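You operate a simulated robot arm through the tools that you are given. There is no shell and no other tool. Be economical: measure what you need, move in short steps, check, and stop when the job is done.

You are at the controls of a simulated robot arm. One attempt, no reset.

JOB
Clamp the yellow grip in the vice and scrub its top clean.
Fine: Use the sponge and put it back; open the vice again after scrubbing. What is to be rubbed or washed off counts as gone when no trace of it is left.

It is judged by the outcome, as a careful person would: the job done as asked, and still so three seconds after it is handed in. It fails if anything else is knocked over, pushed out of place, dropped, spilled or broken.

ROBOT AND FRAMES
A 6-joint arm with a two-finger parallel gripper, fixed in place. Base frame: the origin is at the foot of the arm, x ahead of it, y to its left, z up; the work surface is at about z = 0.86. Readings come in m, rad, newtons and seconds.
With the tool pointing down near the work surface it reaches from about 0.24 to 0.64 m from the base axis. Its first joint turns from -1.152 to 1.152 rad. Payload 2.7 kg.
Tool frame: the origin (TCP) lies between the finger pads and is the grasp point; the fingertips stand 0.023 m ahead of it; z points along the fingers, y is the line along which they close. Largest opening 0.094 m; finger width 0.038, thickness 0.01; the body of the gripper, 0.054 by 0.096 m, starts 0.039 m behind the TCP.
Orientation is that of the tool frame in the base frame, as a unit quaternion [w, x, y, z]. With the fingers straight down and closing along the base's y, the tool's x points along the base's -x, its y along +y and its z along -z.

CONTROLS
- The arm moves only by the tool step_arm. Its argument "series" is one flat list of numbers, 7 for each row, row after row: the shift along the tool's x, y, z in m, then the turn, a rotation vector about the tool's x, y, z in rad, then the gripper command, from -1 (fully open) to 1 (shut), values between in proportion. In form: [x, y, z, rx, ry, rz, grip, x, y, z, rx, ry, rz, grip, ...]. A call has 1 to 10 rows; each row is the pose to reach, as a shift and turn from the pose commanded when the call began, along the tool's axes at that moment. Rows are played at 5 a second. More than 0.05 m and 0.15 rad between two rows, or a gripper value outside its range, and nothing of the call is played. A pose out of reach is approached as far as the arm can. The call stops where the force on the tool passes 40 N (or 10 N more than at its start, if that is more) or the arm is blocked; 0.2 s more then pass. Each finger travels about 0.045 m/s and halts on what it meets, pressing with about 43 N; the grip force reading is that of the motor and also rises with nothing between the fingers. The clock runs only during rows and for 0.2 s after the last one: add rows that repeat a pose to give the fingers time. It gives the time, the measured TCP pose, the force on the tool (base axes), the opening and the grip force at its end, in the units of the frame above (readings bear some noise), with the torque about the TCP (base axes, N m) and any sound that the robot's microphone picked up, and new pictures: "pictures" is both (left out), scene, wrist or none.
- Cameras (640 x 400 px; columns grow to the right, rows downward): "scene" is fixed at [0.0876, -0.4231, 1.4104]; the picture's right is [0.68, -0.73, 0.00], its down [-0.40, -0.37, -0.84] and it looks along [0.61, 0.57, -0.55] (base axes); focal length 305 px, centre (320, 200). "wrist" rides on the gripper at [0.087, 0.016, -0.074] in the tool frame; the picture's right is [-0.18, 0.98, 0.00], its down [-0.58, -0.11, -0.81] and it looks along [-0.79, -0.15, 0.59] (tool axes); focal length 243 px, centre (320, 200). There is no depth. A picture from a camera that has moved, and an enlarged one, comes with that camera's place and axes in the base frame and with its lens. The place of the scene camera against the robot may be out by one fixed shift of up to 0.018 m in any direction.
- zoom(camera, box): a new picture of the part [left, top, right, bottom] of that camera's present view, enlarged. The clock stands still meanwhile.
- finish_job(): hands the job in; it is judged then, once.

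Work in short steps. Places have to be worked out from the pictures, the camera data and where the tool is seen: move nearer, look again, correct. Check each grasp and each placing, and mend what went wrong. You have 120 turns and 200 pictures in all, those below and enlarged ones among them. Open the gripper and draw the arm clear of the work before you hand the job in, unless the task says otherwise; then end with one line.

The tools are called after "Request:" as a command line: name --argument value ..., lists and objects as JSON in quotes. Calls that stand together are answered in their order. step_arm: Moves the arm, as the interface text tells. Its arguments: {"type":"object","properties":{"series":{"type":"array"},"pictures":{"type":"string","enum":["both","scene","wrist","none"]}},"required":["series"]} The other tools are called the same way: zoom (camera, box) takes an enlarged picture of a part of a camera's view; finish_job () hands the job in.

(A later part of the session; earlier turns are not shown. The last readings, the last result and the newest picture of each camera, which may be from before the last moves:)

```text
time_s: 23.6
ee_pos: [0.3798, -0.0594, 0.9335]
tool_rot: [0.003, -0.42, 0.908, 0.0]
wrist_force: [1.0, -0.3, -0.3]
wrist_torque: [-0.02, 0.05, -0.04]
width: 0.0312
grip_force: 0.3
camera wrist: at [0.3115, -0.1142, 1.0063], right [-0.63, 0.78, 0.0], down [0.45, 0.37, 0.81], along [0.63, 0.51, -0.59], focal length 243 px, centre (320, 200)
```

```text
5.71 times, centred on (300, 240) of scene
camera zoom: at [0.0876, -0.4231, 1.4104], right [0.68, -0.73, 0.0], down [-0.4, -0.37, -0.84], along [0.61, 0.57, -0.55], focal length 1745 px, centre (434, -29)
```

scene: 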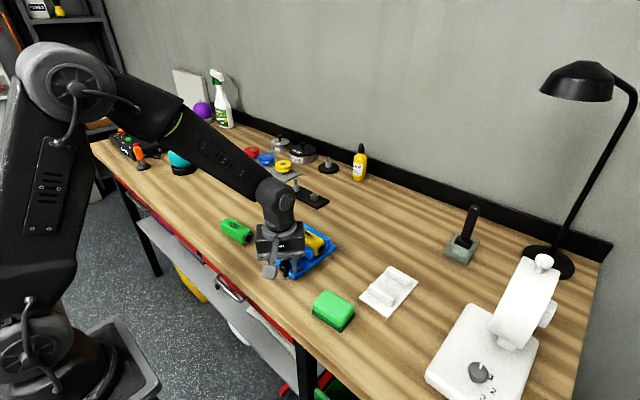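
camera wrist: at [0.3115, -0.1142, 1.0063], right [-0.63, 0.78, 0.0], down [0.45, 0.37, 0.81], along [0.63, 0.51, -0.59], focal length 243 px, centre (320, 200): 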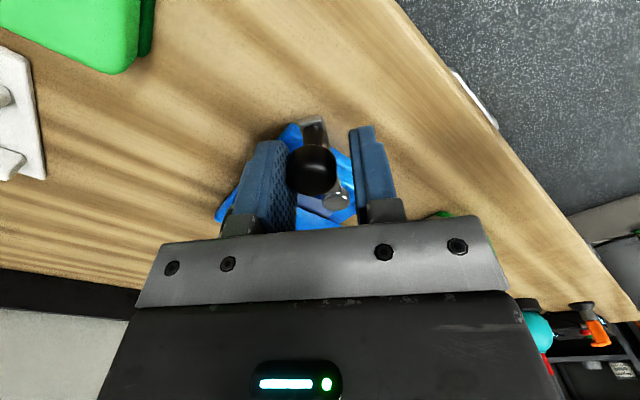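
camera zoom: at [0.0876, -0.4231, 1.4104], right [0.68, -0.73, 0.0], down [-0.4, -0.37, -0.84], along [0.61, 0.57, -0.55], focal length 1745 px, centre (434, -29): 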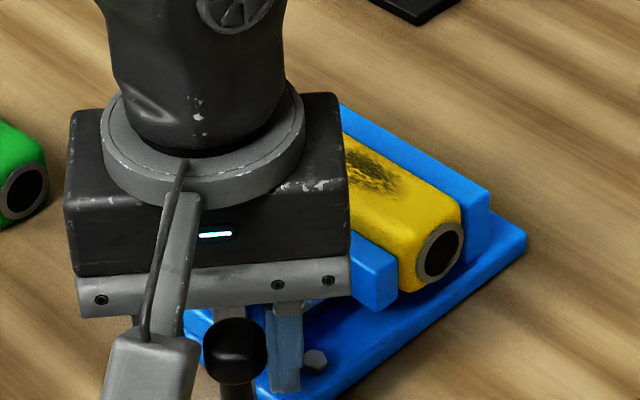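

The lever follows easily. Repeat the same arc increment.

Request:
step_arm --series '[-0.0006, 0.0092, 0, 0, 0, 0.14, 0.34, -0.0026, 0.0182, 0, 0, 0, 0.28, 0.34, -0.0057, 0.0269, 0, 0, 0, 0.42, 0.34, -0.0101, 0.035, 0, 0, 0, 0.56, 0.34, -0.0155, 0.0425, 0, 0, 0, 0.7, 0.34]' --pictures "both"

Request:
zoom --camera "scene" --box '[255, 205, 345, 275]'

```text
time_s: 24.9
ee_pos: [0.3599, -0.0219, 0.9327]
tool_rot: [0.006, -0.084, 0.996, -0.001]
wrist_force: [16.2, -25.7, -2.2]
wrist_torque: [-0.26, -0.22, 0.31]
width: 0.043
grip_force: 13.5
camera wrist: at [0.2717, -0.0196, 1.0064], right [0.02, 1.0, 0.0], down [0.58, -0.01, 0.81], along [0.81, -0.02, -0.58], focal length 243 px, centre (320, 200)
```

scene: 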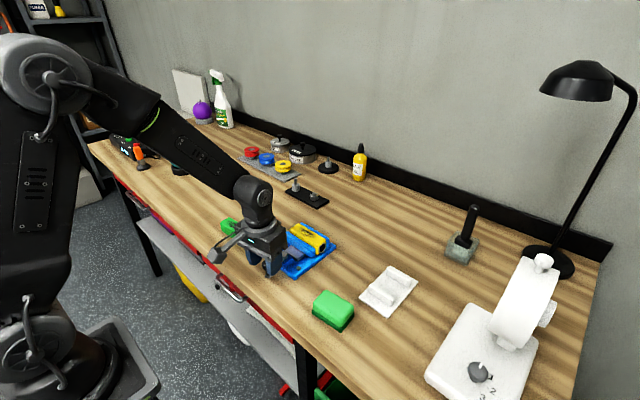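
wrist: 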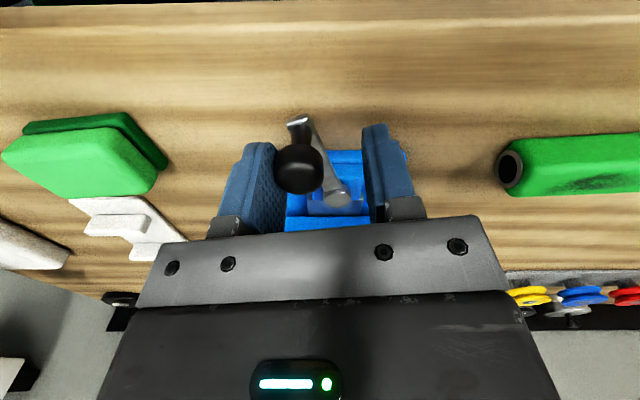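

```text
5.71 times, centred on (300, 240) of scene
camera zoom: at [0.088, -0.4238, 1.4102], right [0.68, -0.73, 0.0], down [-0.4, -0.37, -0.84], along [0.61, 0.57, -0.55], focal length 1745 px, centre (434, -29)
```

zoom: 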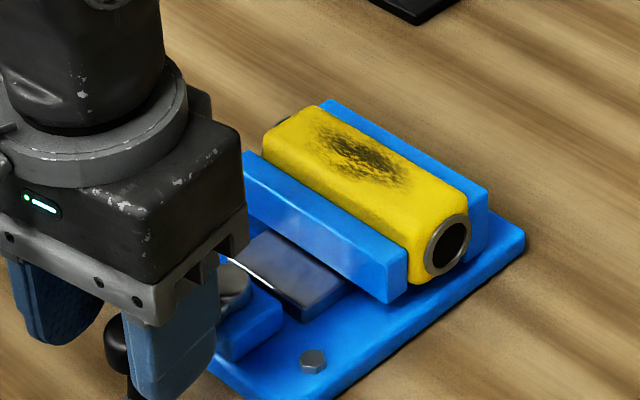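

The moving jaw has reached the grip and resistance rose (26 N). I press the fork shut to tighten the lever fully, then look.

Request:
step_arm --series '[0, 0, 0, 0, 0, 0, 0.6, 0, 0, 0, 0, 0, 0, 0.6, 0, 0, 0, 0, 0, 0, 0.6]' --pictures "both"

Request:
zoom --camera "scene" --box '[255, 205, 345, 275]'

Request:
zoom --camera "wrist" --box '[220, 90, 420, 230]'

```text
time_s: 25.3
ee_pos: [0.36, -0.0249, 0.9322]
tool_rot: [0.006, -0.083, 0.997, -0.004]
wrist_force: [8.3, -36.0, -7.9]
wrist_torque: [-0.3, -0.13, 0.05]
width: 0.0348
grip_force: 18.8
stopped in row 2: the force on the tool passed its limit at 44 N (the readings are from after the stop); the commanded pose is now the measured one
camera wrist: at [0.2711, -0.023, 1.0063], right [0.02, 1.0, 0.0], down [0.58, -0.01, 0.81], along [0.81, -0.02, -0.58], focal length 243 px, centre (320, 200)
```

scene: 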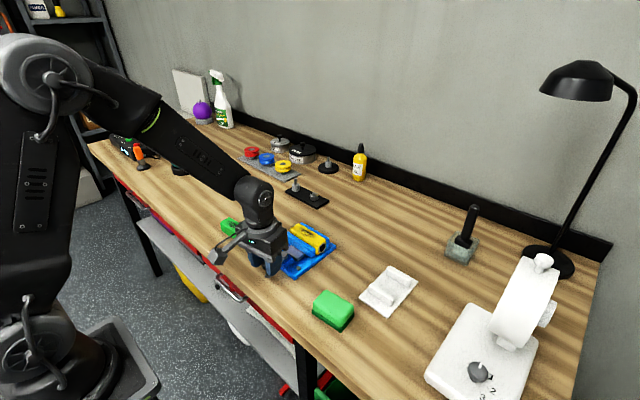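
wrist: 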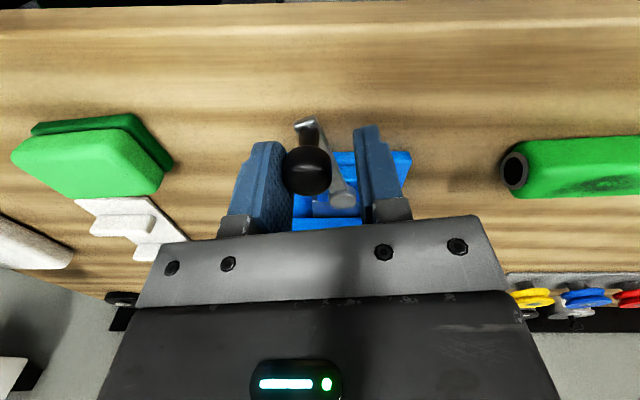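

```text
5.71 times, centred on (300, 240) of scene
camera zoom: at [0.0878, -0.4241, 1.4101], right [0.68, -0.73, 0.0], down [-0.4, -0.37, -0.84], along [0.61, 0.57, -0.55], focal length 1745 px, centre (434, -29)
```

zoom: 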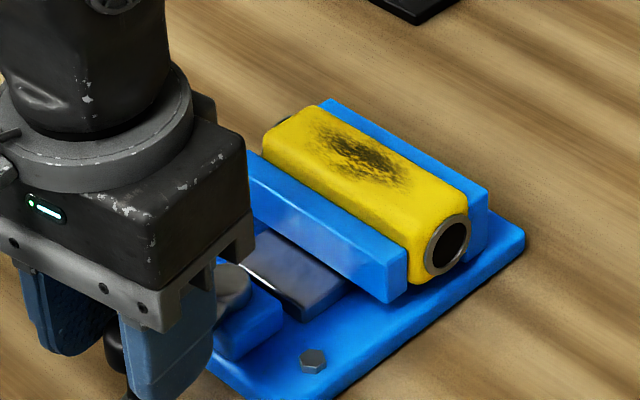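

```text
2.86 times, centred on (320, 160) of wrist
camera zoom: at [0.2711, -0.023, 1.0063], right [0.02, 1.0, 0.0], down [0.58, -0.01, 0.81], along [0.81, -0.02, -0.58], focal length 693 px, centre (320, 314)
```

zoom: 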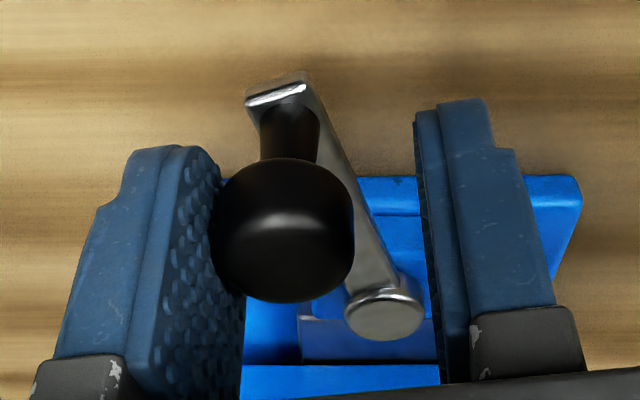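

Lever stalled at 44 N with the jaws on the grip – clamped. Open the fork and lift clear, then check that the lever stays.

Request:
step_arm --series '[0, 0, 0, 0, 0, 0, -0.3, 0, 0, 0, 0, 0, 0, -0.3, 0, 0, -0.03, 0, 0, 0, -0.3, 0, 0, -0.07, 0, 0, 0, -0.3, 0, 0, -0.1, 0, 0, 0, -0.3, 0, 0, -0.1, 0, 0, 0, -0.3]' --pictures "both"

Request:
zoom --camera "scene" --box '[245, 205, 345, 280]'

Request:
zoom --camera "wrist" --box '[220, 60, 420, 200]'

```text
time_s: 26.7
ee_pos: [0.357, -0.0225, 1.033]
tool_rot: [0.004, -0.083, 0.997, -0.001]
wrist_force: [-0.7, -0.3, -0.4]
wrist_torque: [-0.02, -0.01, 0.0]
width: 0.0614
grip_force: 0.0
camera wrist: at [0.2693, -0.0198, 1.1067], right [0.02, 1.0, 0.0], down [0.58, -0.01, 0.81], along [0.81, -0.02, -0.58], focal length 243 px, centre (320, 200)
```

scene: 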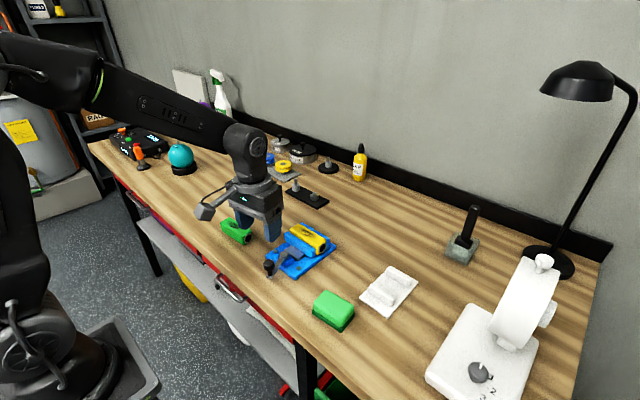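
wrist: 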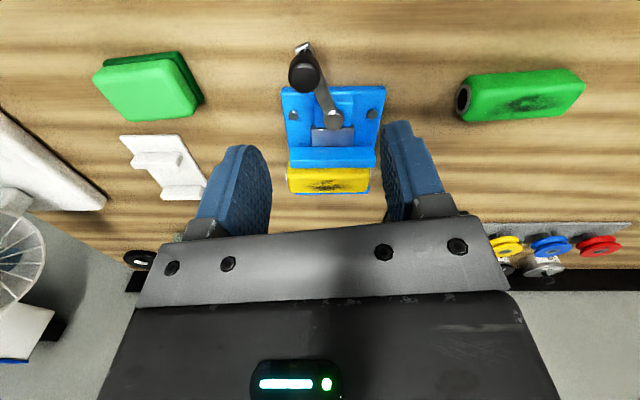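

```text
5.33 times, centred on (295, 242) of scene
camera zoom: at [0.0876, -0.4231, 1.4104], right [0.68, -0.73, 0.0], down [-0.4, -0.37, -0.84], along [0.61, 0.57, -0.55], focal length 1628 px, centre (453, -27)
```

zoom: 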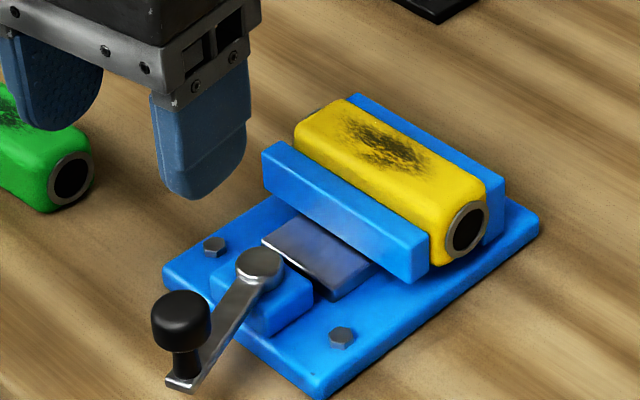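

```text
2.86 times, centred on (320, 130) of wrist
camera zoom: at [0.2693, -0.0198, 1.1067], right [0.02, 1.0, 0.0], down [0.58, -0.01, 0.81], along [0.81, -0.02, -0.58], focal length 693 px, centre (320, 400)
```

zoom: 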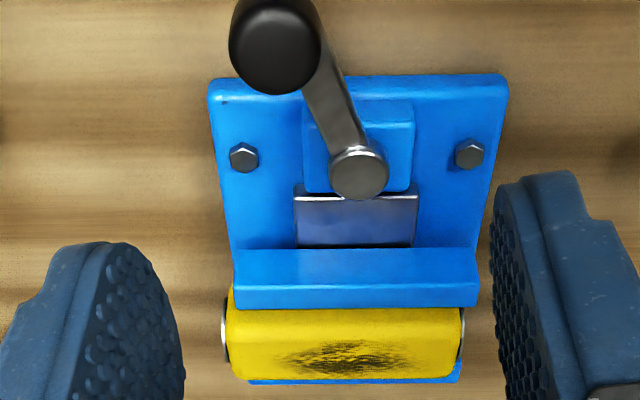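

Clamped and the lever stays put. Now the sponge: zoom to measure its pose.

Request:
zoom --camera "wrist" --box '[80, 40, 220, 130]'

Request:
zoom --camera "scene" --box '[300, 280, 370, 340]'

```text
4.44 times, centred on (150, 85) of wrist
camera zoom: at [0.2693, -0.0198, 1.1067], right [0.02, 1.0, 0.0], down [0.58, -0.01, 0.81], along [0.81, -0.02, -0.58], focal length 1078 px, centre (1076, 711)
```

zoom: 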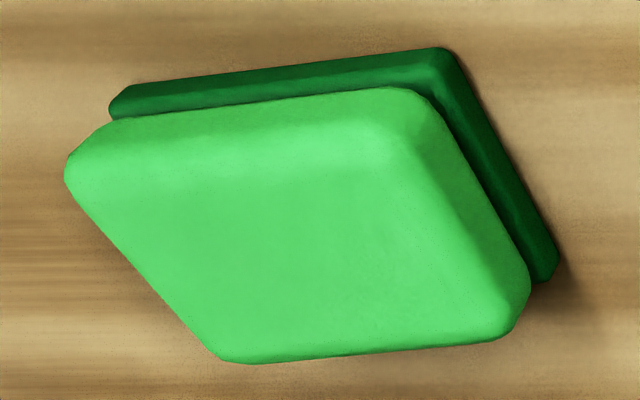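

```text
6.67 times, centred on (335, 310) of scene
camera zoom: at [0.0876, -0.4231, 1.4104], right [0.68, -0.73, 0.0], down [-0.4, -0.37, -0.84], along [0.61, 0.57, -0.55], focal length 2036 px, centre (220, -533)
```

zoom: 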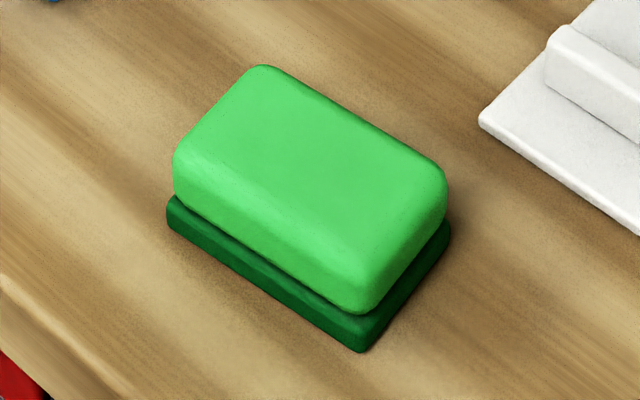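

Sponge: centre ≈(0.4005,-0.1945), ≈0.08 along y, ≈0.052 along x, turned ≈4.7°, height ≈0.036. I move above it with the fingers fully open.

Request:
step_arm --series '[-0.003, -0.04, 0, 0, 0, 0.02, -1, -0.006, -0.085, 0, 0, 0, 0.04, -1, -0.01, -0.13, 0, 0, 0, 0.06, -1, -0.0145, -0.1768, 0.02, 0, 0, 0.084, -1, -0.0145, -0.1768, 0.06, 0, 0, 0.084, -1, -0.0145, -0.1768, 0.075, 0, 0, 0.084, -1, -0.0145, -0.1768, 0.075, 0, 0, 0.084, -1]' --pictures "both"

Request:
zoom --camera "scene" --box '[280, 240, 400, 340]'

```text
refused: row 4 steps farther than a row can; nothing moved
```

```text
4.00 times, centred on (340, 290) of scene
camera zoom: at [0.0876, -0.4231, 1.4104], right [0.68, -0.73, 0.0], down [-0.4, -0.37, -0.84], along [0.61, 0.57, -0.55], focal length 1221 px, centre (240, -160)
```

zoom: 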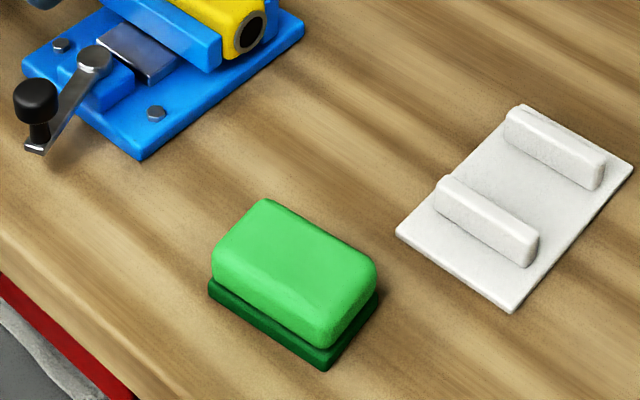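

One row was too large; same move with finer rows.

Request:
step_arm --series '[-0.003, -0.04, 0, 0, 0, 0.02, -1, -0.006, -0.085, 0, 0, 0, 0.04, -1, -0.01, -0.13, 0, 0, 0, 0.06, -1, -0.0145, -0.1768, 0, 0, 0, 0.084, -1, -0.0145, -0.1768, 0.04, 0, 0, 0.084, -1, -0.0145, -0.1768, 0.075, 0, 0, 0.084, -1, -0.0145, -0.1768, 0.075, 0, 0, 0.084, -1]' --pictures "both"

Request:
zoom --camera "scene" --box '[280, 240, 400, 340]'

```text
time_s: 28.3
ee_pos: [0.4031, -0.196, 0.9597]
tool_rot: [0.005, -0.041, 0.999, -0.001]
wrist_force: [0.3, -0.5, 0.8]
wrist_torque: [0.02, 0.0, 0.02]
width: 0.0939
grip_force: 0.1
camera wrist: at [0.3146, -0.1854, 1.0327], right [0.1, 0.99, 0.0], down [0.58, -0.06, 0.81], along [0.81, -0.08, -0.58], focal length 243 px, centre (320, 200)
```

scene: 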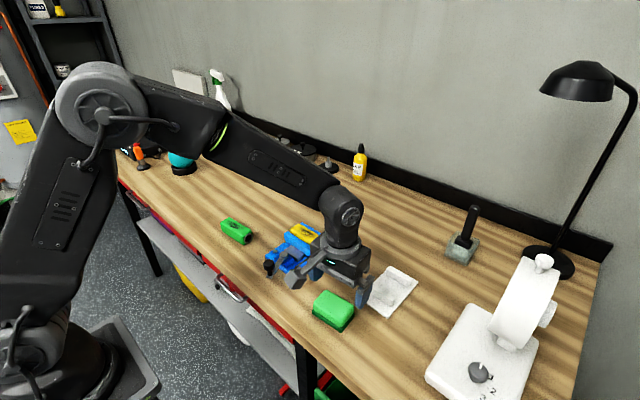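
wrist: 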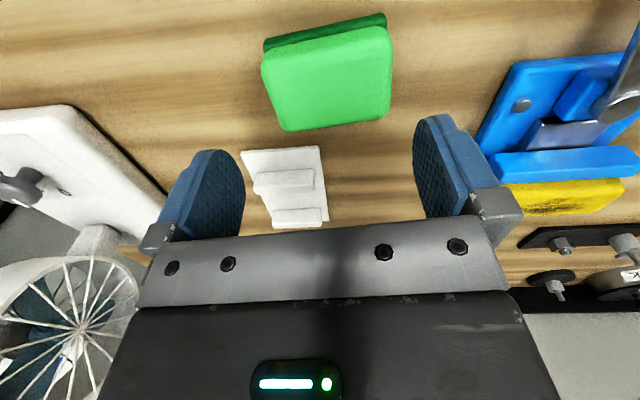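

```text
4.00 times, centred on (340, 290) of scene
camera zoom: at [0.0876, -0.4231, 1.4104], right [0.68, -0.73, 0.0], down [-0.4, -0.37, -0.84], along [0.61, 0.57, -0.55], focal length 1221 px, centre (240, -160)
```

zoom: 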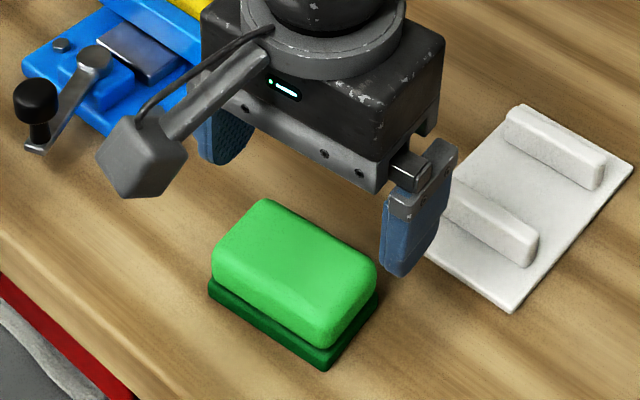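

Refined sponge centre ≈(0.398,-0.190). Adjust and descend part way, then check clearance.

Request:
step_arm --series '[0.0036, 0.0053, 0.01, 0, 0, 0, -1, 0.0036, 0.0053, 0.033, 0, 0, 0, -1, 0.0036, 0.0053, 0.033, 0, 0, 0, -1]' --pictures "wrist"

Request:
zoom --camera "scene" --box '[290, 250, 380, 340]'

```text
time_s: 29.1
ee_pos: [0.398, -0.1904, 0.9251]
tool_rot: [0.005, -0.041, 0.999, -0.001]
wrist_force: [0.6, -0.2, 0.1]
wrist_torque: [0.01, 0.0, 0.04]
width: 0.0937
grip_force: 0.0
camera wrist: at [0.3108, -0.1804, 0.9998], right [0.1, 0.99, 0.0], down [0.58, -0.06, 0.81], along [0.81, -0.08, -0.58], focal length 243 px, centre (320, 200)
```

wrist: 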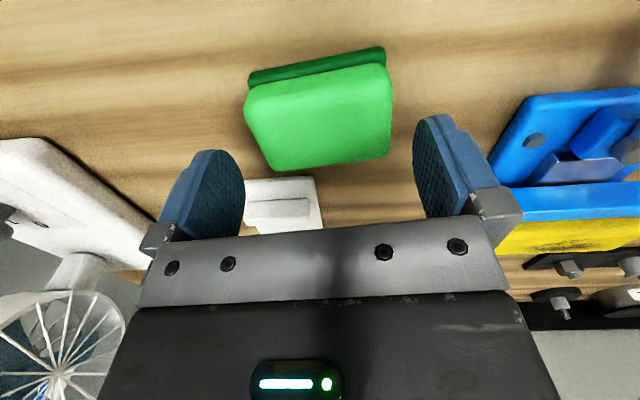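

```text
4.44 times, centred on (335, 295) of scene
camera zoom: at [0.0876, -0.4231, 1.4104], right [0.68, -0.73, 0.0], down [-0.4, -0.37, -0.84], along [0.61, 0.57, -0.55], focal length 1357 px, centre (253, -222)
```

zoom: 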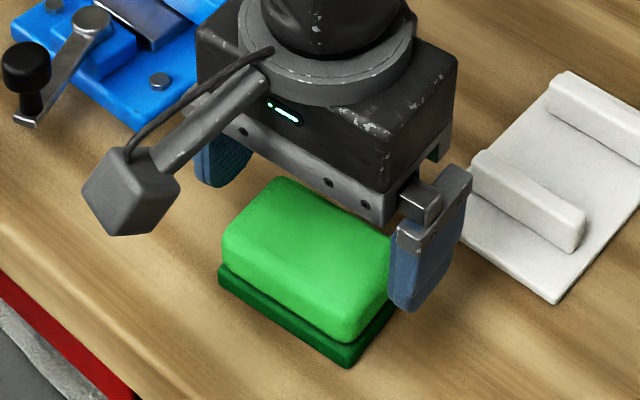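

Centred and aligned. Descend to TCP z≈0.897 and close on the sponge.

Request:
step_arm --series '[0, 0, 0.012, 0, 0, 0, -1, 0, 0, 0.024, 0, 0, 0, -1, 0, 0, 0.028, 0, 0, 0, -1, 0, 0, 0.028, 0, 0, 0, -0.4, 0, 0, 0.028, 0, 0, 0, 0.2, 0, 0, 0.028, 0, 0, 0, 0.2]' --pictures "wrist"

Request:
zoom --camera "scene" --box '[290, 250, 380, 340]'

```text
time_s: 30.5
ee_pos: [0.3987, -0.1896, 0.8967]
tool_rot: [0.005, -0.041, 0.999, -0.002]
wrist_force: [-0.4, 0.3, -0.1]
wrist_torque: [0.03, -0.01, 0.01]
width: 0.0739
grip_force: 43.0
camera wrist: at [0.3107, -0.1797, 0.9714], right [0.1, 0.99, 0.0], down [0.58, -0.06, 0.81], along [0.81, -0.08, -0.58], focal length 243 px, centre (320, 200)
```

wrist: 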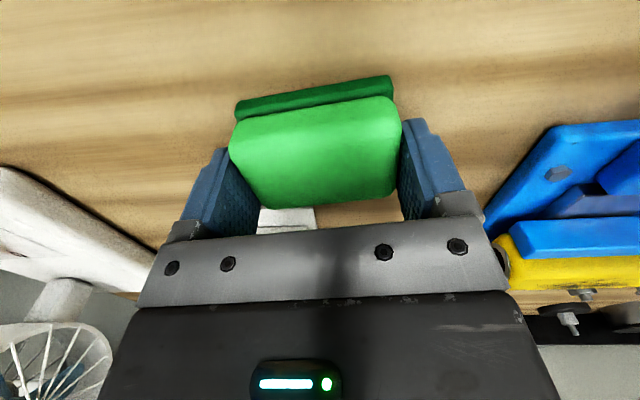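

```text
4.44 times, centred on (335, 295) of scene
camera zoom: at [0.0876, -0.4231, 1.4104], right [0.68, -0.73, 0.0], down [-0.4, -0.37, -0.84], along [0.61, 0.57, -0.55], focal length 1357 px, centre (253, -222)
```

zoom: 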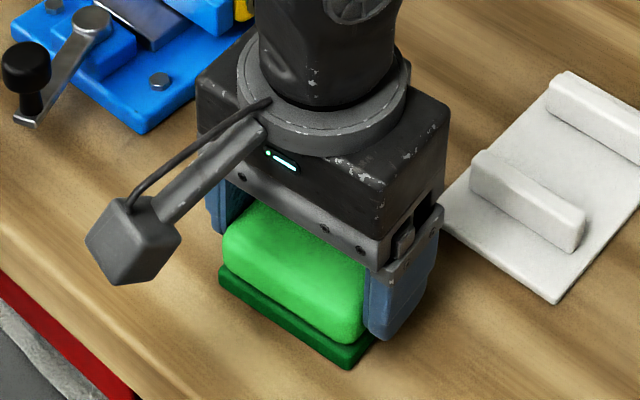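

Sponge held (pick pose 0.3985,-0.190,0.8967, yaw ≈ -4.7°). Lift 10 cm and check.

Request:
step_arm --series '[0, 0, -0.01, 0, 0, 0, 0.2, 0, 0, -0.04, 0, 0, 0, 0.2, 0, 0, -0.08, 0, 0, 0, 0.2, 0, 0, -0.105, 0, 0, 0, 0.2, 0, 0, -0.105, 0, 0, 0, 0.2]' --pictures "both"

```text
time_s: 31.7
ee_pos: [0.3971, -0.189, 1.0029]
tool_rot: [0.004, -0.041, 0.999, -0.002]
wrist_force: [-0.7, -0.1, -0.3]
wrist_torque: [0.0, -0.03, -0.02]
width: 0.0738
grip_force: 42.9
camera wrist: at [0.3098, -0.1795, 1.0776], right [0.1, 0.99, 0.0], down [0.58, -0.06, 0.81], along [0.81, -0.08, -0.58], focal length 243 px, centre (320, 200)
```

scene: 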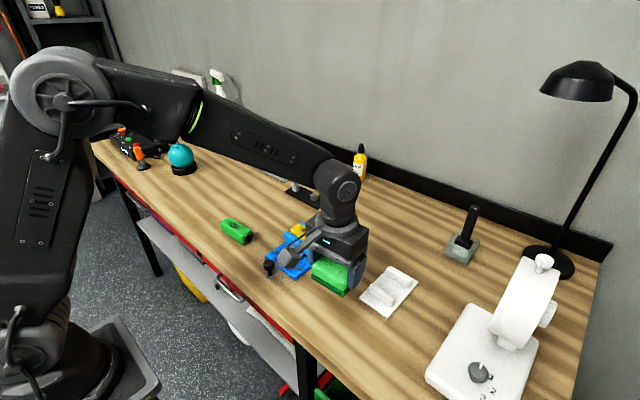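
wrist: 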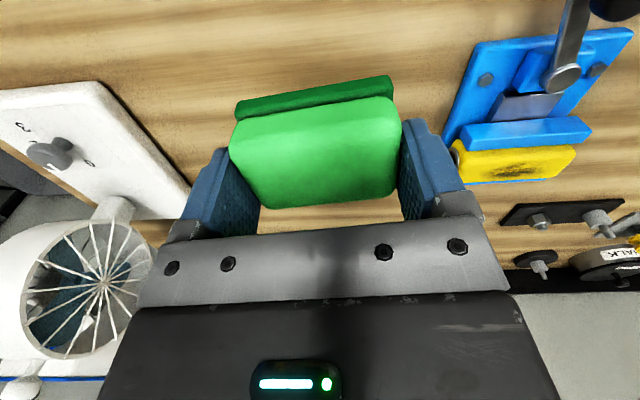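

Sponge secured. Carry it above the grip (0.501,-0.0135), squaring the yaw.

Request:
step_arm --series '[-0.02, 0.03, 0, 0, 0, 0.015, 0.2, -0.045, 0.065, 0, 0, 0, 0.03, 0.2, -0.07, 0.1, 0, 0, 0, 0.05, 0.2, -0.095, 0.135, 0, 0, 0, 0.07, 0.2, -0.1164, 0.1672, 0, 0, 0, 0.082, 0.2, -0.1164, 0.1672, 0.015, 0, 0, 0.082, 0.2, -0.1164, 0.1672, 0.03, 0, 0, 0.082, 0.2, -0.1164, 0.1672, 0.03, 0, 0, 0.082, 0.2]' --pictures "both"

Request:
zoom --camera "scene" --box '[250, 190, 360, 280]'

```text
time_s: 33.5
ee_pos: [0.5, -0.0139, 0.9721]
tool_rot: [0.004, 0.0, 1.0, -0.002]
wrist_force: [0.0, 0.5, -0.4]
wrist_torque: [0.0, 0.01, -0.01]
width: 0.0737
grip_force: 42.3
camera wrist: at [0.4139, 0.004, 1.0463], right [0.18, 0.98, 0.0], down [0.57, -0.11, 0.81], along [0.8, -0.15, -0.58], focal length 243 px, centre (320, 200)
```

scene: 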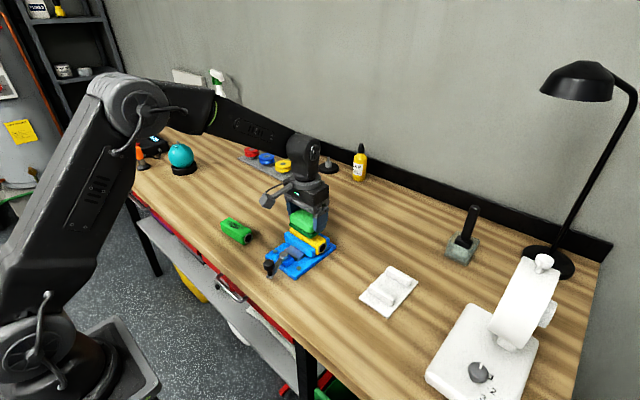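
wrist: 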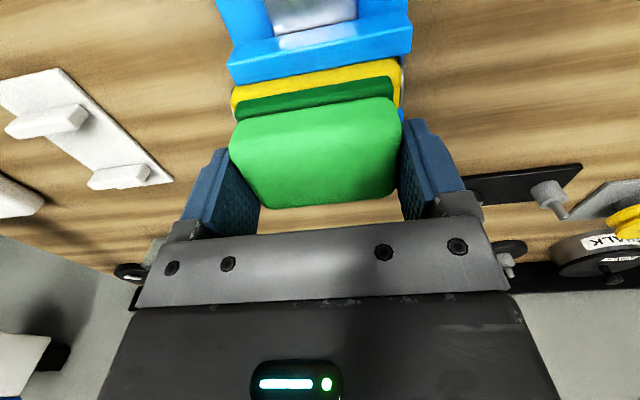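

```text
4.44 times, centred on (305, 235) of scene
camera zoom: at [0.0876, -0.4231, 1.4104], right [0.68, -0.73, 0.0], down [-0.4, -0.37, -0.84], along [0.61, 0.57, -0.55], focal length 1357 px, centre (387, 44)
```

zoom: 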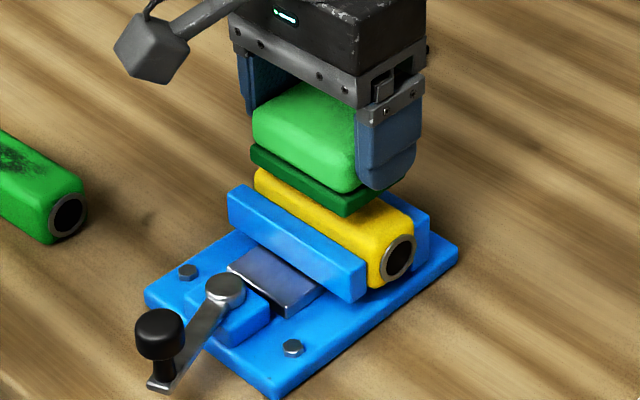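

Positioned over the stain. Lower gently to contact.

Request:
step_arm --series '[0, 0, 0.006, 0, 0, 0, 0.2, 0, 0, 0.01, 0, 0, 0, 0.2, 0, 0, 0.0125, 0, 0, 0, 0.2, 0, 0, 0.0125, 0, 0, 0, 0.2]' --pictures "none"

Request:
step_arm --series '[0, 0, 0.0015, 0, 0, 0, 0.2, 0, 0, 0.0015, 0, 0, 0, 0.2]' --pictures "none"

```text
time_s: 34.5
ee_pos: [0.4999, -0.0136, 0.9589]
tool_rot: [0.004, 0.001, 1.0, 0.0]
wrist_force: [-0.3, 0.0, -0.3]
wrist_torque: [0.01, -0.01, 0.02]
width: 0.0738
grip_force: 43.5
```

```text
time_s: 35.1
ee_pos: [0.5002, -0.0123, 0.9577]
tool_rot: [0.004, 0.0, 1.0, 0.0]
wrist_force: [0.2, 0.2, 0.0]
wrist_torque: [0.0, 0.02, 0.01]
width: 0.0738
grip_force: 42.3
```

No contact yet; keep lowering in 1 mm increments.

Request:
step_arm --series '[0, 0, 0.001, 0, 0, 0, 0.2, 0, 0, 0.002, 0, 0, 0, 0.2, 0, 0, 0.002, 0, 0, 0, 0.2]' --pictures "none"

Request:
zoom --camera "scene" --box '[270, 200, 340, 260]'

```text
time_s: 35.9
ee_pos: [0.4992, -0.0134, 0.9568]
tool_rot: [0.005, 0.0, 1.0, -0.001]
wrist_force: [-1.4, -0.9, 5.7]
wrist_torque: [0.0, 0.09, 0.01]
width: 0.0737
grip_force: 42.8
```

```text
6.67 times, centred on (305, 230) of scene
camera zoom: at [0.0874, -0.4231, 1.4104], right [0.68, -0.73, 0.0], down [-0.4, -0.37, -0.84], along [0.61, 0.57, -0.55], focal length 2036 px, centre (420, 0)
```

zoom: 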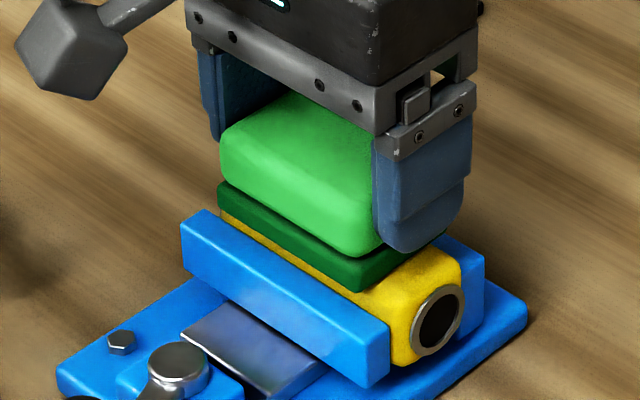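

Contact (≈6 N). Scrub with back-and-forth strokes along the grip, with slight sideways shifts.

Request:
step_arm --series '[0, 0.012, 0.0005, 0, 0, 0, 0.2, 0, 0.022, 0.0005, 0, 0, 0, 0.2, 0.003, 0.005, 0.0005, 0, 0, 0, 0.2, 0.003, -0.015, 0.0005, 0, 0, 0, 0.2, 0.003, -0.025, 0.0005, 0, 0, 0, 0.2, -0.003, -0.005, 0.0005, 0, 0, 0, 0.2, -0.003, 0.015, 0.0005, 0, 0, 0, 0.2, -0.003, 0.022, 0.0005, 0, 0, 0, 0.2, 0, 0.01, 0.0005, 0, 0, 0, 0.2, 0, 0, 0.0005, 0, 0, 0, 0.2]' --pictures "none"

Request:
step_arm --series '[0, 0.012, 0, 0, 0, 0, 0.2, 0, 0.022, 0, 0, 0, 0, 0.2, 0.004, 0.005, 0, 0, 0, 0, 0.2, 0.004, -0.015, 0, 0, 0, 0, 0.2, 0.004, -0.025, 0, 0, 0, 0, 0.2, -0.004, -0.005, 0, 0, 0, 0, 0.2, -0.004, 0.015, 0, 0, 0, 0, 0.2, -0.004, 0.022, 0, 0, 0, 0, 0.2, 0, 0.01, 0, 0, 0, 0, 0.2, 0, 0, 0, 0, 0, 0, 0.2]' --pictures "none"

Request:
zoom --camera "scene" --box '[270, 200, 340, 260]'

```text
time_s: 38.1
ee_pos: [0.4998, -0.0115, 0.9563]
tool_rot: [0.006, -0.001, 1.0, 0.0]
wrist_force: [0.0, 9.6, 12.4]
wrist_torque: [0.38, 0.0, 0.0]
width: 0.0741
grip_force: 42.9
```

```text
time_s: 40.3
ee_pos: [0.5008, -0.0108, 0.9568]
tool_rot: [0.006, -0.001, 1.0, 0.0]
wrist_force: [0.8, 15.2, 19.6]
wrist_torque: [0.55, 0.01, -0.02]
width: 0.0738
grip_force: 44.0
```

```text
6.67 times, centred on (305, 230) of scene
camera zoom: at [0.0873, -0.4227, 1.4106], right [0.68, -0.73, 0.0], down [-0.4, -0.37, -0.84], along [0.61, 0.57, -0.55], focal length 2036 px, centre (420, 0)
```

zoom: 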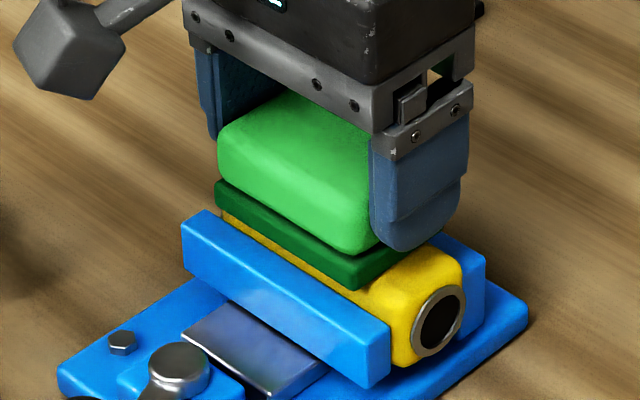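

Scrubbed; lift and look at the top.

Request:
step_arm --series '[0, 0, -0.02, 0, 0, 0, 0.2, 0, 0, -0.06, 0, 0, 0, 0.2, 0.03, 0, -0.09, 0, 0, 0, 0.2, 0.06, 0, -0.1, 0, 0, 0, 0.2, 0.06, 0, -0.1, 0, 0, 0, 0.2]' --pictures "wrist"

Request:
zoom --camera "scene" --box '[250, 200, 350, 275]'

```text
time_s: 41.5
ee_pos: [0.4378, -0.0141, 1.0552]
tool_rot: [0.005, 0.001, 1.0, -0.001]
wrist_force: [0.9, -0.2, 0.4]
wrist_torque: [0.01, -0.03, -0.02]
width: 0.0739
grip_force: 42.9
camera wrist: at [0.3518, 0.0039, 1.1298], right [0.18, 0.98, 0.0], down [0.57, -0.11, 0.81], along [0.8, -0.15, -0.58], focal length 243 px, centre (320, 200)
```

wrist: 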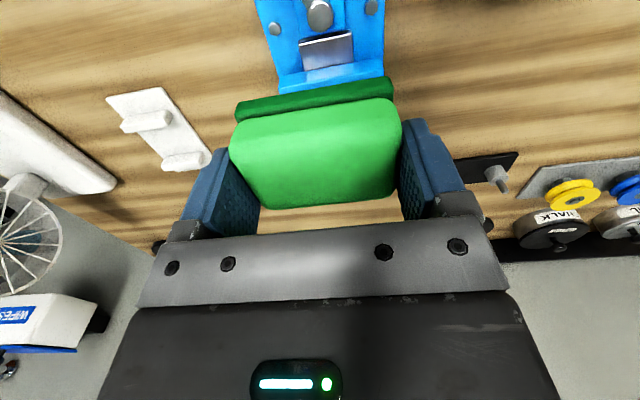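

```text
5.33 times, centred on (300, 238) of scene
camera zoom: at [0.0875, -0.4231, 1.4104], right [0.68, -0.73, 0.0], down [-0.4, -0.37, -0.84], along [0.61, 0.57, -0.55], focal length 1628 px, centre (427, 0)
```

zoom: 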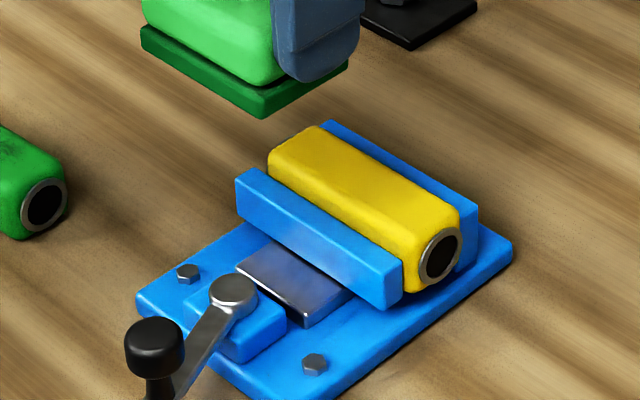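

Looks clean; tighter check for any traces.

Request:
zoom --camera "scene" --box '[288, 220, 340, 258]'

```text
10.53 times, centred on (314, 239) of scene
camera zoom: at [0.0875, -0.4231, 1.4104], right [0.68, -0.73, 0.0], down [-0.4, -0.37, -0.84], along [0.61, 0.57, -0.55], focal length 3214 px, centre (383, -210)
```

zoom: 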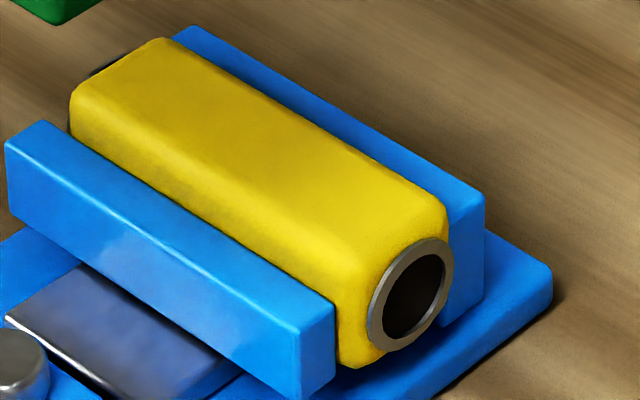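

Move the sponge back over its home spot; from there the wrist camera can also see the grip top.

Request:
step_arm --series '[0.01, -0.04, 0, 0, 0, -0.02, 0.2, 0.02, -0.08, 0, 0, 0, -0.04, 0.2, 0.03, -0.125, 0, 0, 0, -0.06, 0.2, 0.0398, -0.17, 0.01, 0, 0, -0.082, 0.2, 0.0398, -0.1759, 0.04, 0, 0, -0.082, 0.2, 0.0398, -0.1759, 0.055, 0, 0, -0.082, 0.2, 0.0398, -0.1759, 0.055, 0, 0, -0.082, 0.2]' --pictures "wrist"

Request:
zoom --camera "wrist" --box '[430, 100, 610, 210]'

```text
time_s: 43.1
ee_pos: [0.3986, -0.1897, 1.0024]
tool_rot: [0.005, -0.042, 0.999, -0.002]
wrist_force: [0.2, 0.1, -0.3]
wrist_torque: [0.03, -0.02, 0.03]
width: 0.0737
grip_force: 42.8
camera wrist: at [0.3114, -0.179, 1.0749], right [0.1, 0.99, 0.0], down [0.58, -0.06, 0.81], along [0.81, -0.08, -0.58], focal length 243 px, centre (320, 200)
```

wrist: 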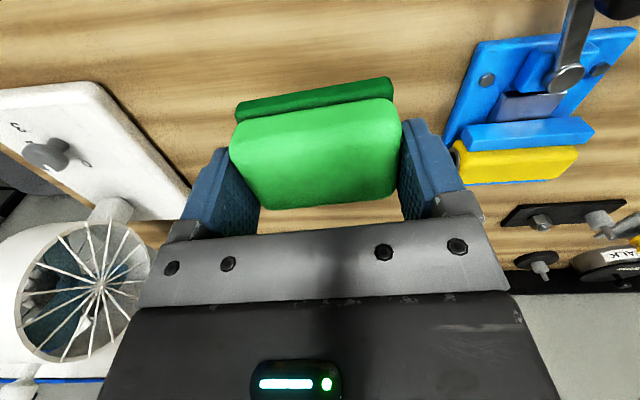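

```text
3.56 times, centred on (520, 155) of wrist
camera zoom: at [0.3114, -0.179, 1.0749], right [0.1, 0.99, 0.0], down [0.58, -0.06, 0.81], along [0.81, -0.08, -0.58], focal length 863 px, centre (-391, 360)
```

zoom: 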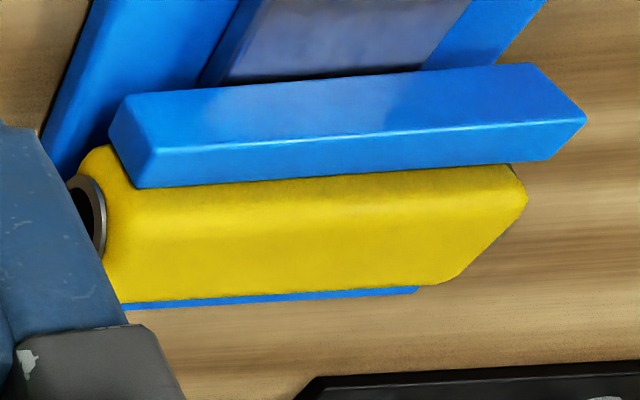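

Top is clean in both views. Lower the sponge to its original spot.

Request:
step_arm --series '[0, 0, 0.04, 0, 0, 0, 0.2, 0, 0, 0.08, 0, 0, 0, 0.2, 0, 0, 0.098, 0, 0, 0, 0.2, 0, 0, 0.104, 0, 0, 0, 0.2, 0, 0, 0.104, 0, 0, 0, 0.2]' --pictures "none"

Request:
step_arm --series '[0, 0, 0.001, 0, 0, 0, 0.2, 0, 0, 0.0015, 0, 0, 0, 0.2, 0, 0, 0.0015, 0, 0, 0, 0.2]' --pictures "none"

Request:
zoom --camera "scene" --box '[290, 250, 380, 340]'

```text
time_s: 44.3
ee_pos: [0.4008, -0.1886, 0.8962]
tool_rot: [0.005, -0.041, 0.999, -0.002]
wrist_force: [-2.3, 1.4, 8.9]
wrist_torque: [0.24, 0.11, 0.01]
width: 0.0737
grip_force: 42.9
```

```text
time_s: 45.1
ee_pos: [0.4008, -0.1889, 0.8969]
tool_rot: [0.007, -0.042, 0.999, -0.002]
wrist_force: [-4.5, 4.3, 29.2]
wrist_torque: [0.48, 0.31, 0.0]
width: 0.0737
grip_force: 42.7
```

```text
4.44 times, centred on (335, 295) of scene
camera zoom: at [0.0871, -0.4229, 1.4105], right [0.68, -0.73, 0.0], down [-0.4, -0.37, -0.84], along [0.61, 0.57, -0.55], focal length 1357 px, centre (253, -222)
```

zoom: 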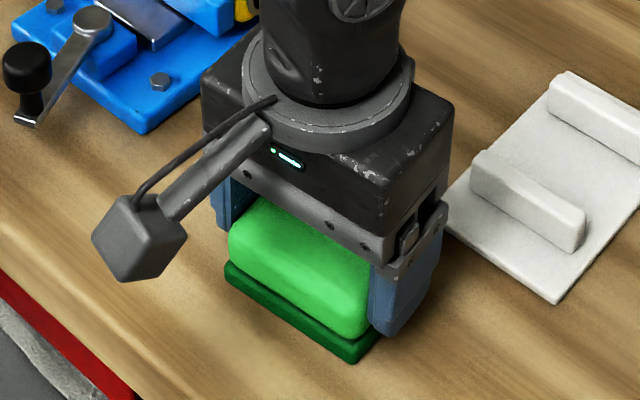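

It rests within ≈3 mm of its original place. Unload, open and lift.

Request:
step_arm --series '[0, 0, -0.0015, 0, 0, 0, 0.2, 0, 0, -0.0015, 0, 0, 0, -0.6, 0, 0, -0.0015, 0, 0, 0, -1, 0, 0, -0.0015, 0, 0, 0, -1, 0, 0, -0.03, 0, 0, 0, -1, 0, 0, -0.07, 0, 0, 0, -1, 0, 0, -0.105, 0, 0, 0, -1, 0, 0, -0.105, 0, 0, 0, -1]' --pictures "both"

Request:
zoom --camera "scene" --box '[280, 240, 400, 340]'

```text
time_s: 46.9
ee_pos: [0.3988, -0.1893, 0.9995]
tool_rot: [0.004, -0.041, 0.999, -0.002]
wrist_force: [-0.4, 0.3, -0.1]
wrist_torque: [-0.01, 0.01, 0.0]
width: 0.0943
grip_force: 0.1
camera wrist: at [0.311, -0.1794, 1.0746], right [0.1, 0.99, 0.0], down [0.58, -0.06, 0.81], along [0.81, -0.08, -0.58], focal length 243 px, centre (320, 200)
```

scene: 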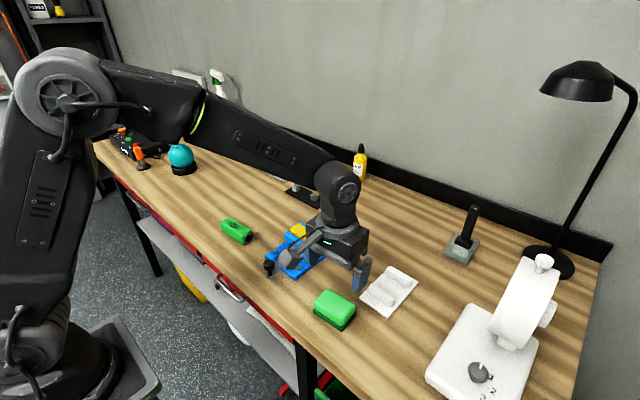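
wrist: 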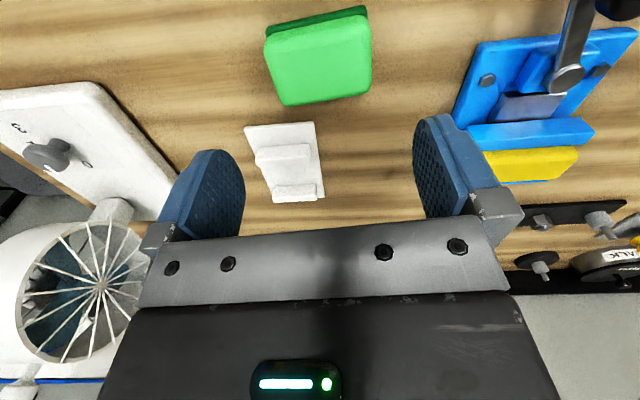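

```text
4.00 times, centred on (340, 290) of scene
camera zoom: at [0.0876, -0.4231, 1.4104], right [0.68, -0.73, 0.0], down [-0.4, -0.37, -0.84], along [0.61, 0.57, -0.55], focal length 1221 px, centre (240, -160)
```

zoom: 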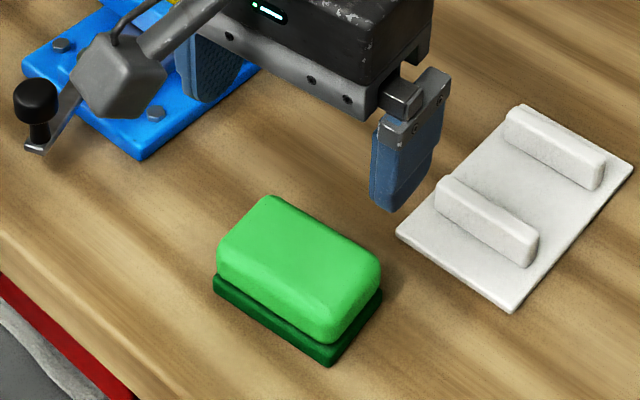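

Sponge is back. Now go above the lever knob (≈0.361,-0.034), fork turned tangential to the lever.

Request:
step_arm --series '[0.005, 0.035, -0.01, 0, 0, -0.07, -0.5, 0.01, 0.075, -0.02, 0, 0, -0.15, 0, 0.018, 0.115, -0.02, 0, 0, -0.23, 0, 0.0248, 0.1577, -0.02, 0, 0, -0.309, 0, 0.0248, 0.1577, -0.02, 0, 0, -0.309, 0]' --pictures "both"

Request:
zoom --camera "wrist" --box '[250, 40, 410, 160]'

```text
time_s: 48.1
ee_pos: [0.3606, -0.0333, 1.0194]
tool_rot: [0.005, -0.195, 0.981, -0.001]
wrist_force: [0.1, -1.1, -0.1]
wrist_torque: [-0.01, -0.02, -0.01]
width: 0.047
grip_force: 0.2
camera wrist: at [0.2746, -0.0504, 1.0935], right [-0.21, 0.98, 0.0], down [0.57, 0.12, 0.81], along [0.79, 0.16, -0.58], focal length 243 px, centre (320, 200)
```

scene: 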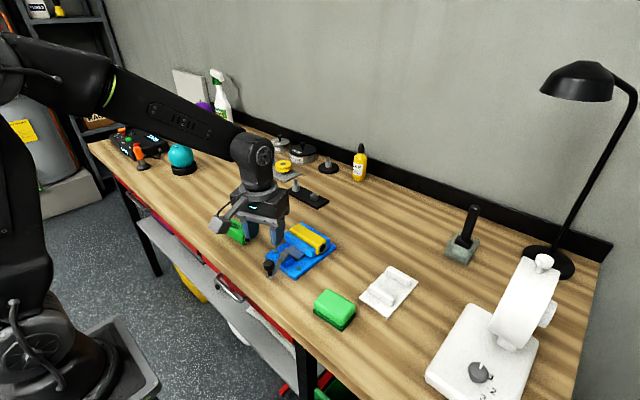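
wrist: 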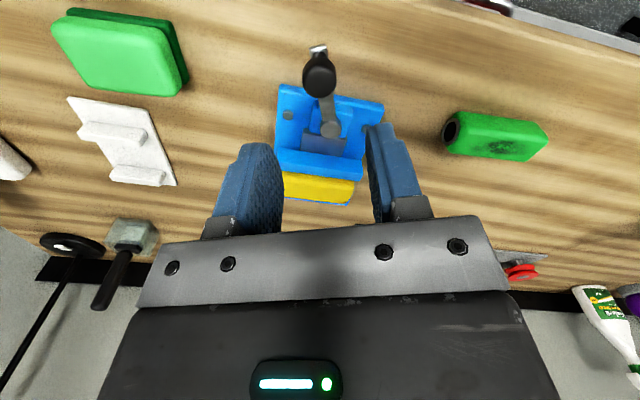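

```text
3.33 times, centred on (330, 100) of wrist
camera zoom: at [0.2746, -0.0504, 1.0935], right [-0.21, 0.98, 0.0], down [0.57, 0.12, 0.81], along [0.79, 0.16, -0.58], focal length 809 px, centre (287, 533)
```

zoom: 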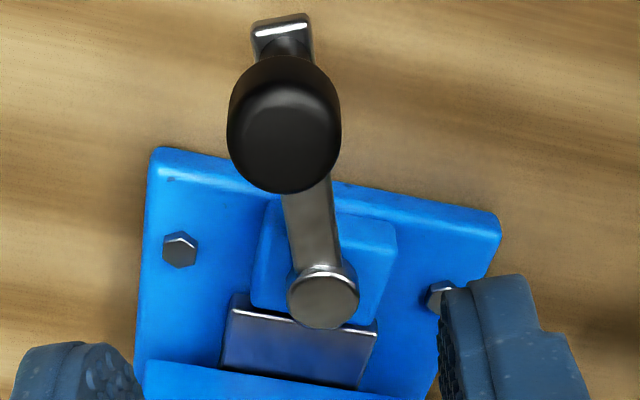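

Fork is right over the knob. Descend around it and narrow.

Request:
step_arm --series '[0, 0, 0.03, 0, 0, 0, 0, 0, 0, 0.065, 0, 0, 0, 0, 0, 0, 0.0875, 0, 0, 0, 0, 0, 0, 0.0875, 0, 0, 0, 0.34, 0, 0, 0.0875, 0, 0, 0, 0.34]' --pictures "wrist"

```text
time_s: 49.3
ee_pos: [0.3612, -0.0346, 0.9324]
tool_rot: [0.005, -0.194, 0.981, -0.002]
wrist_force: [0.2, 0.6, 0.2]
wrist_torque: [0.03, 0.0, -0.02]
width: 0.031
grip_force: 0.0
camera wrist: at [0.2758, -0.0514, 1.0064], right [-0.2, 0.98, 0.0], down [0.57, 0.12, 0.81], along [0.79, 0.16, -0.58], focal length 243 px, centre (320, 200)
```

wrist: 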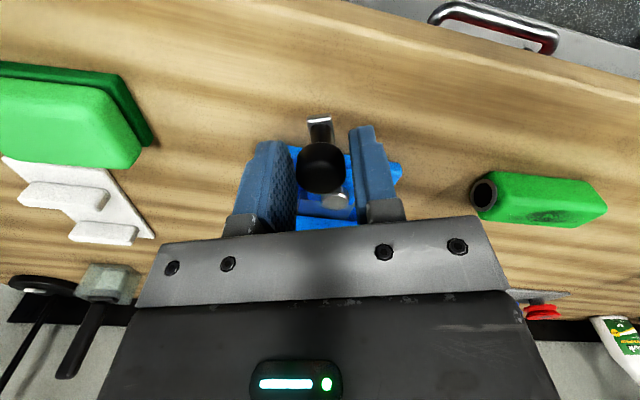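

Swing the lever back counter-clockwise, 40° first.

Request:
step_arm --series '[-0.0006, -0.0092, 0, 0, 0, -0.14, 0.34, -0.0026, -0.0181, 0, 0, 0, -0.28, 0.34, -0.0057, -0.0267, 0, 0, 0, -0.42, 0.34, -0.01, -0.0348, 0, 0, 0, -0.56, 0.34, -0.0154, -0.0422, 0, 0, 0, -0.7, 0.34]' --pictures "wrist"

Request:
zoom --camera "scene" --box '[250, 200, 350, 275]'

```text
time_s: 50.5
ee_pos: [0.3934, -0.0661, 0.9325]
tool_rot: [0.003, -0.52, 0.854, -0.004]
wrist_force: [-0.8, 0.3, -0.1]
wrist_torque: [0.01, -0.02, 0.02]
width: 0.0313
grip_force: 0.4
camera wrist: at [0.3386, -0.1354, 1.007], right [-0.79, 0.61, -0.01], down [0.36, 0.47, 0.81], along [0.5, 0.64, -0.59], focal length 243 px, centre (320, 200)
```

wrist: 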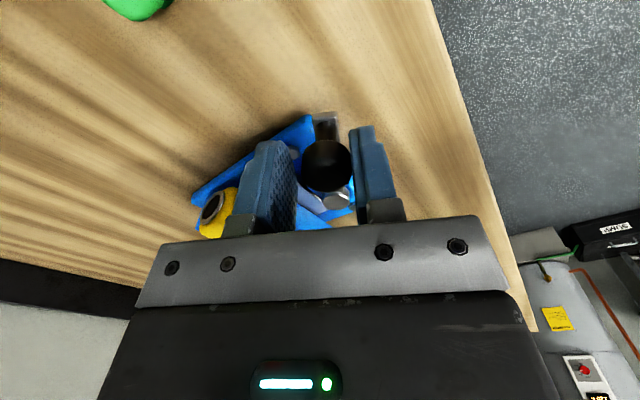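

```text
5.33 times, centred on (300, 238) of scene
camera zoom: at [0.0876, -0.4231, 1.4104], right [0.68, -0.73, 0.0], down [-0.4, -0.37, -0.84], along [0.61, 0.57, -0.55], focal length 1628 px, centre (427, 0)
```

zoom: 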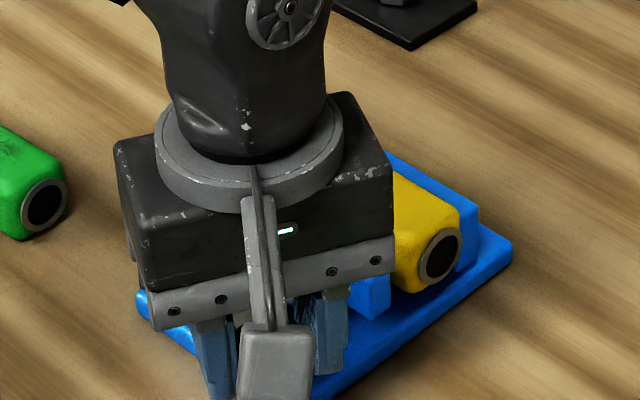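

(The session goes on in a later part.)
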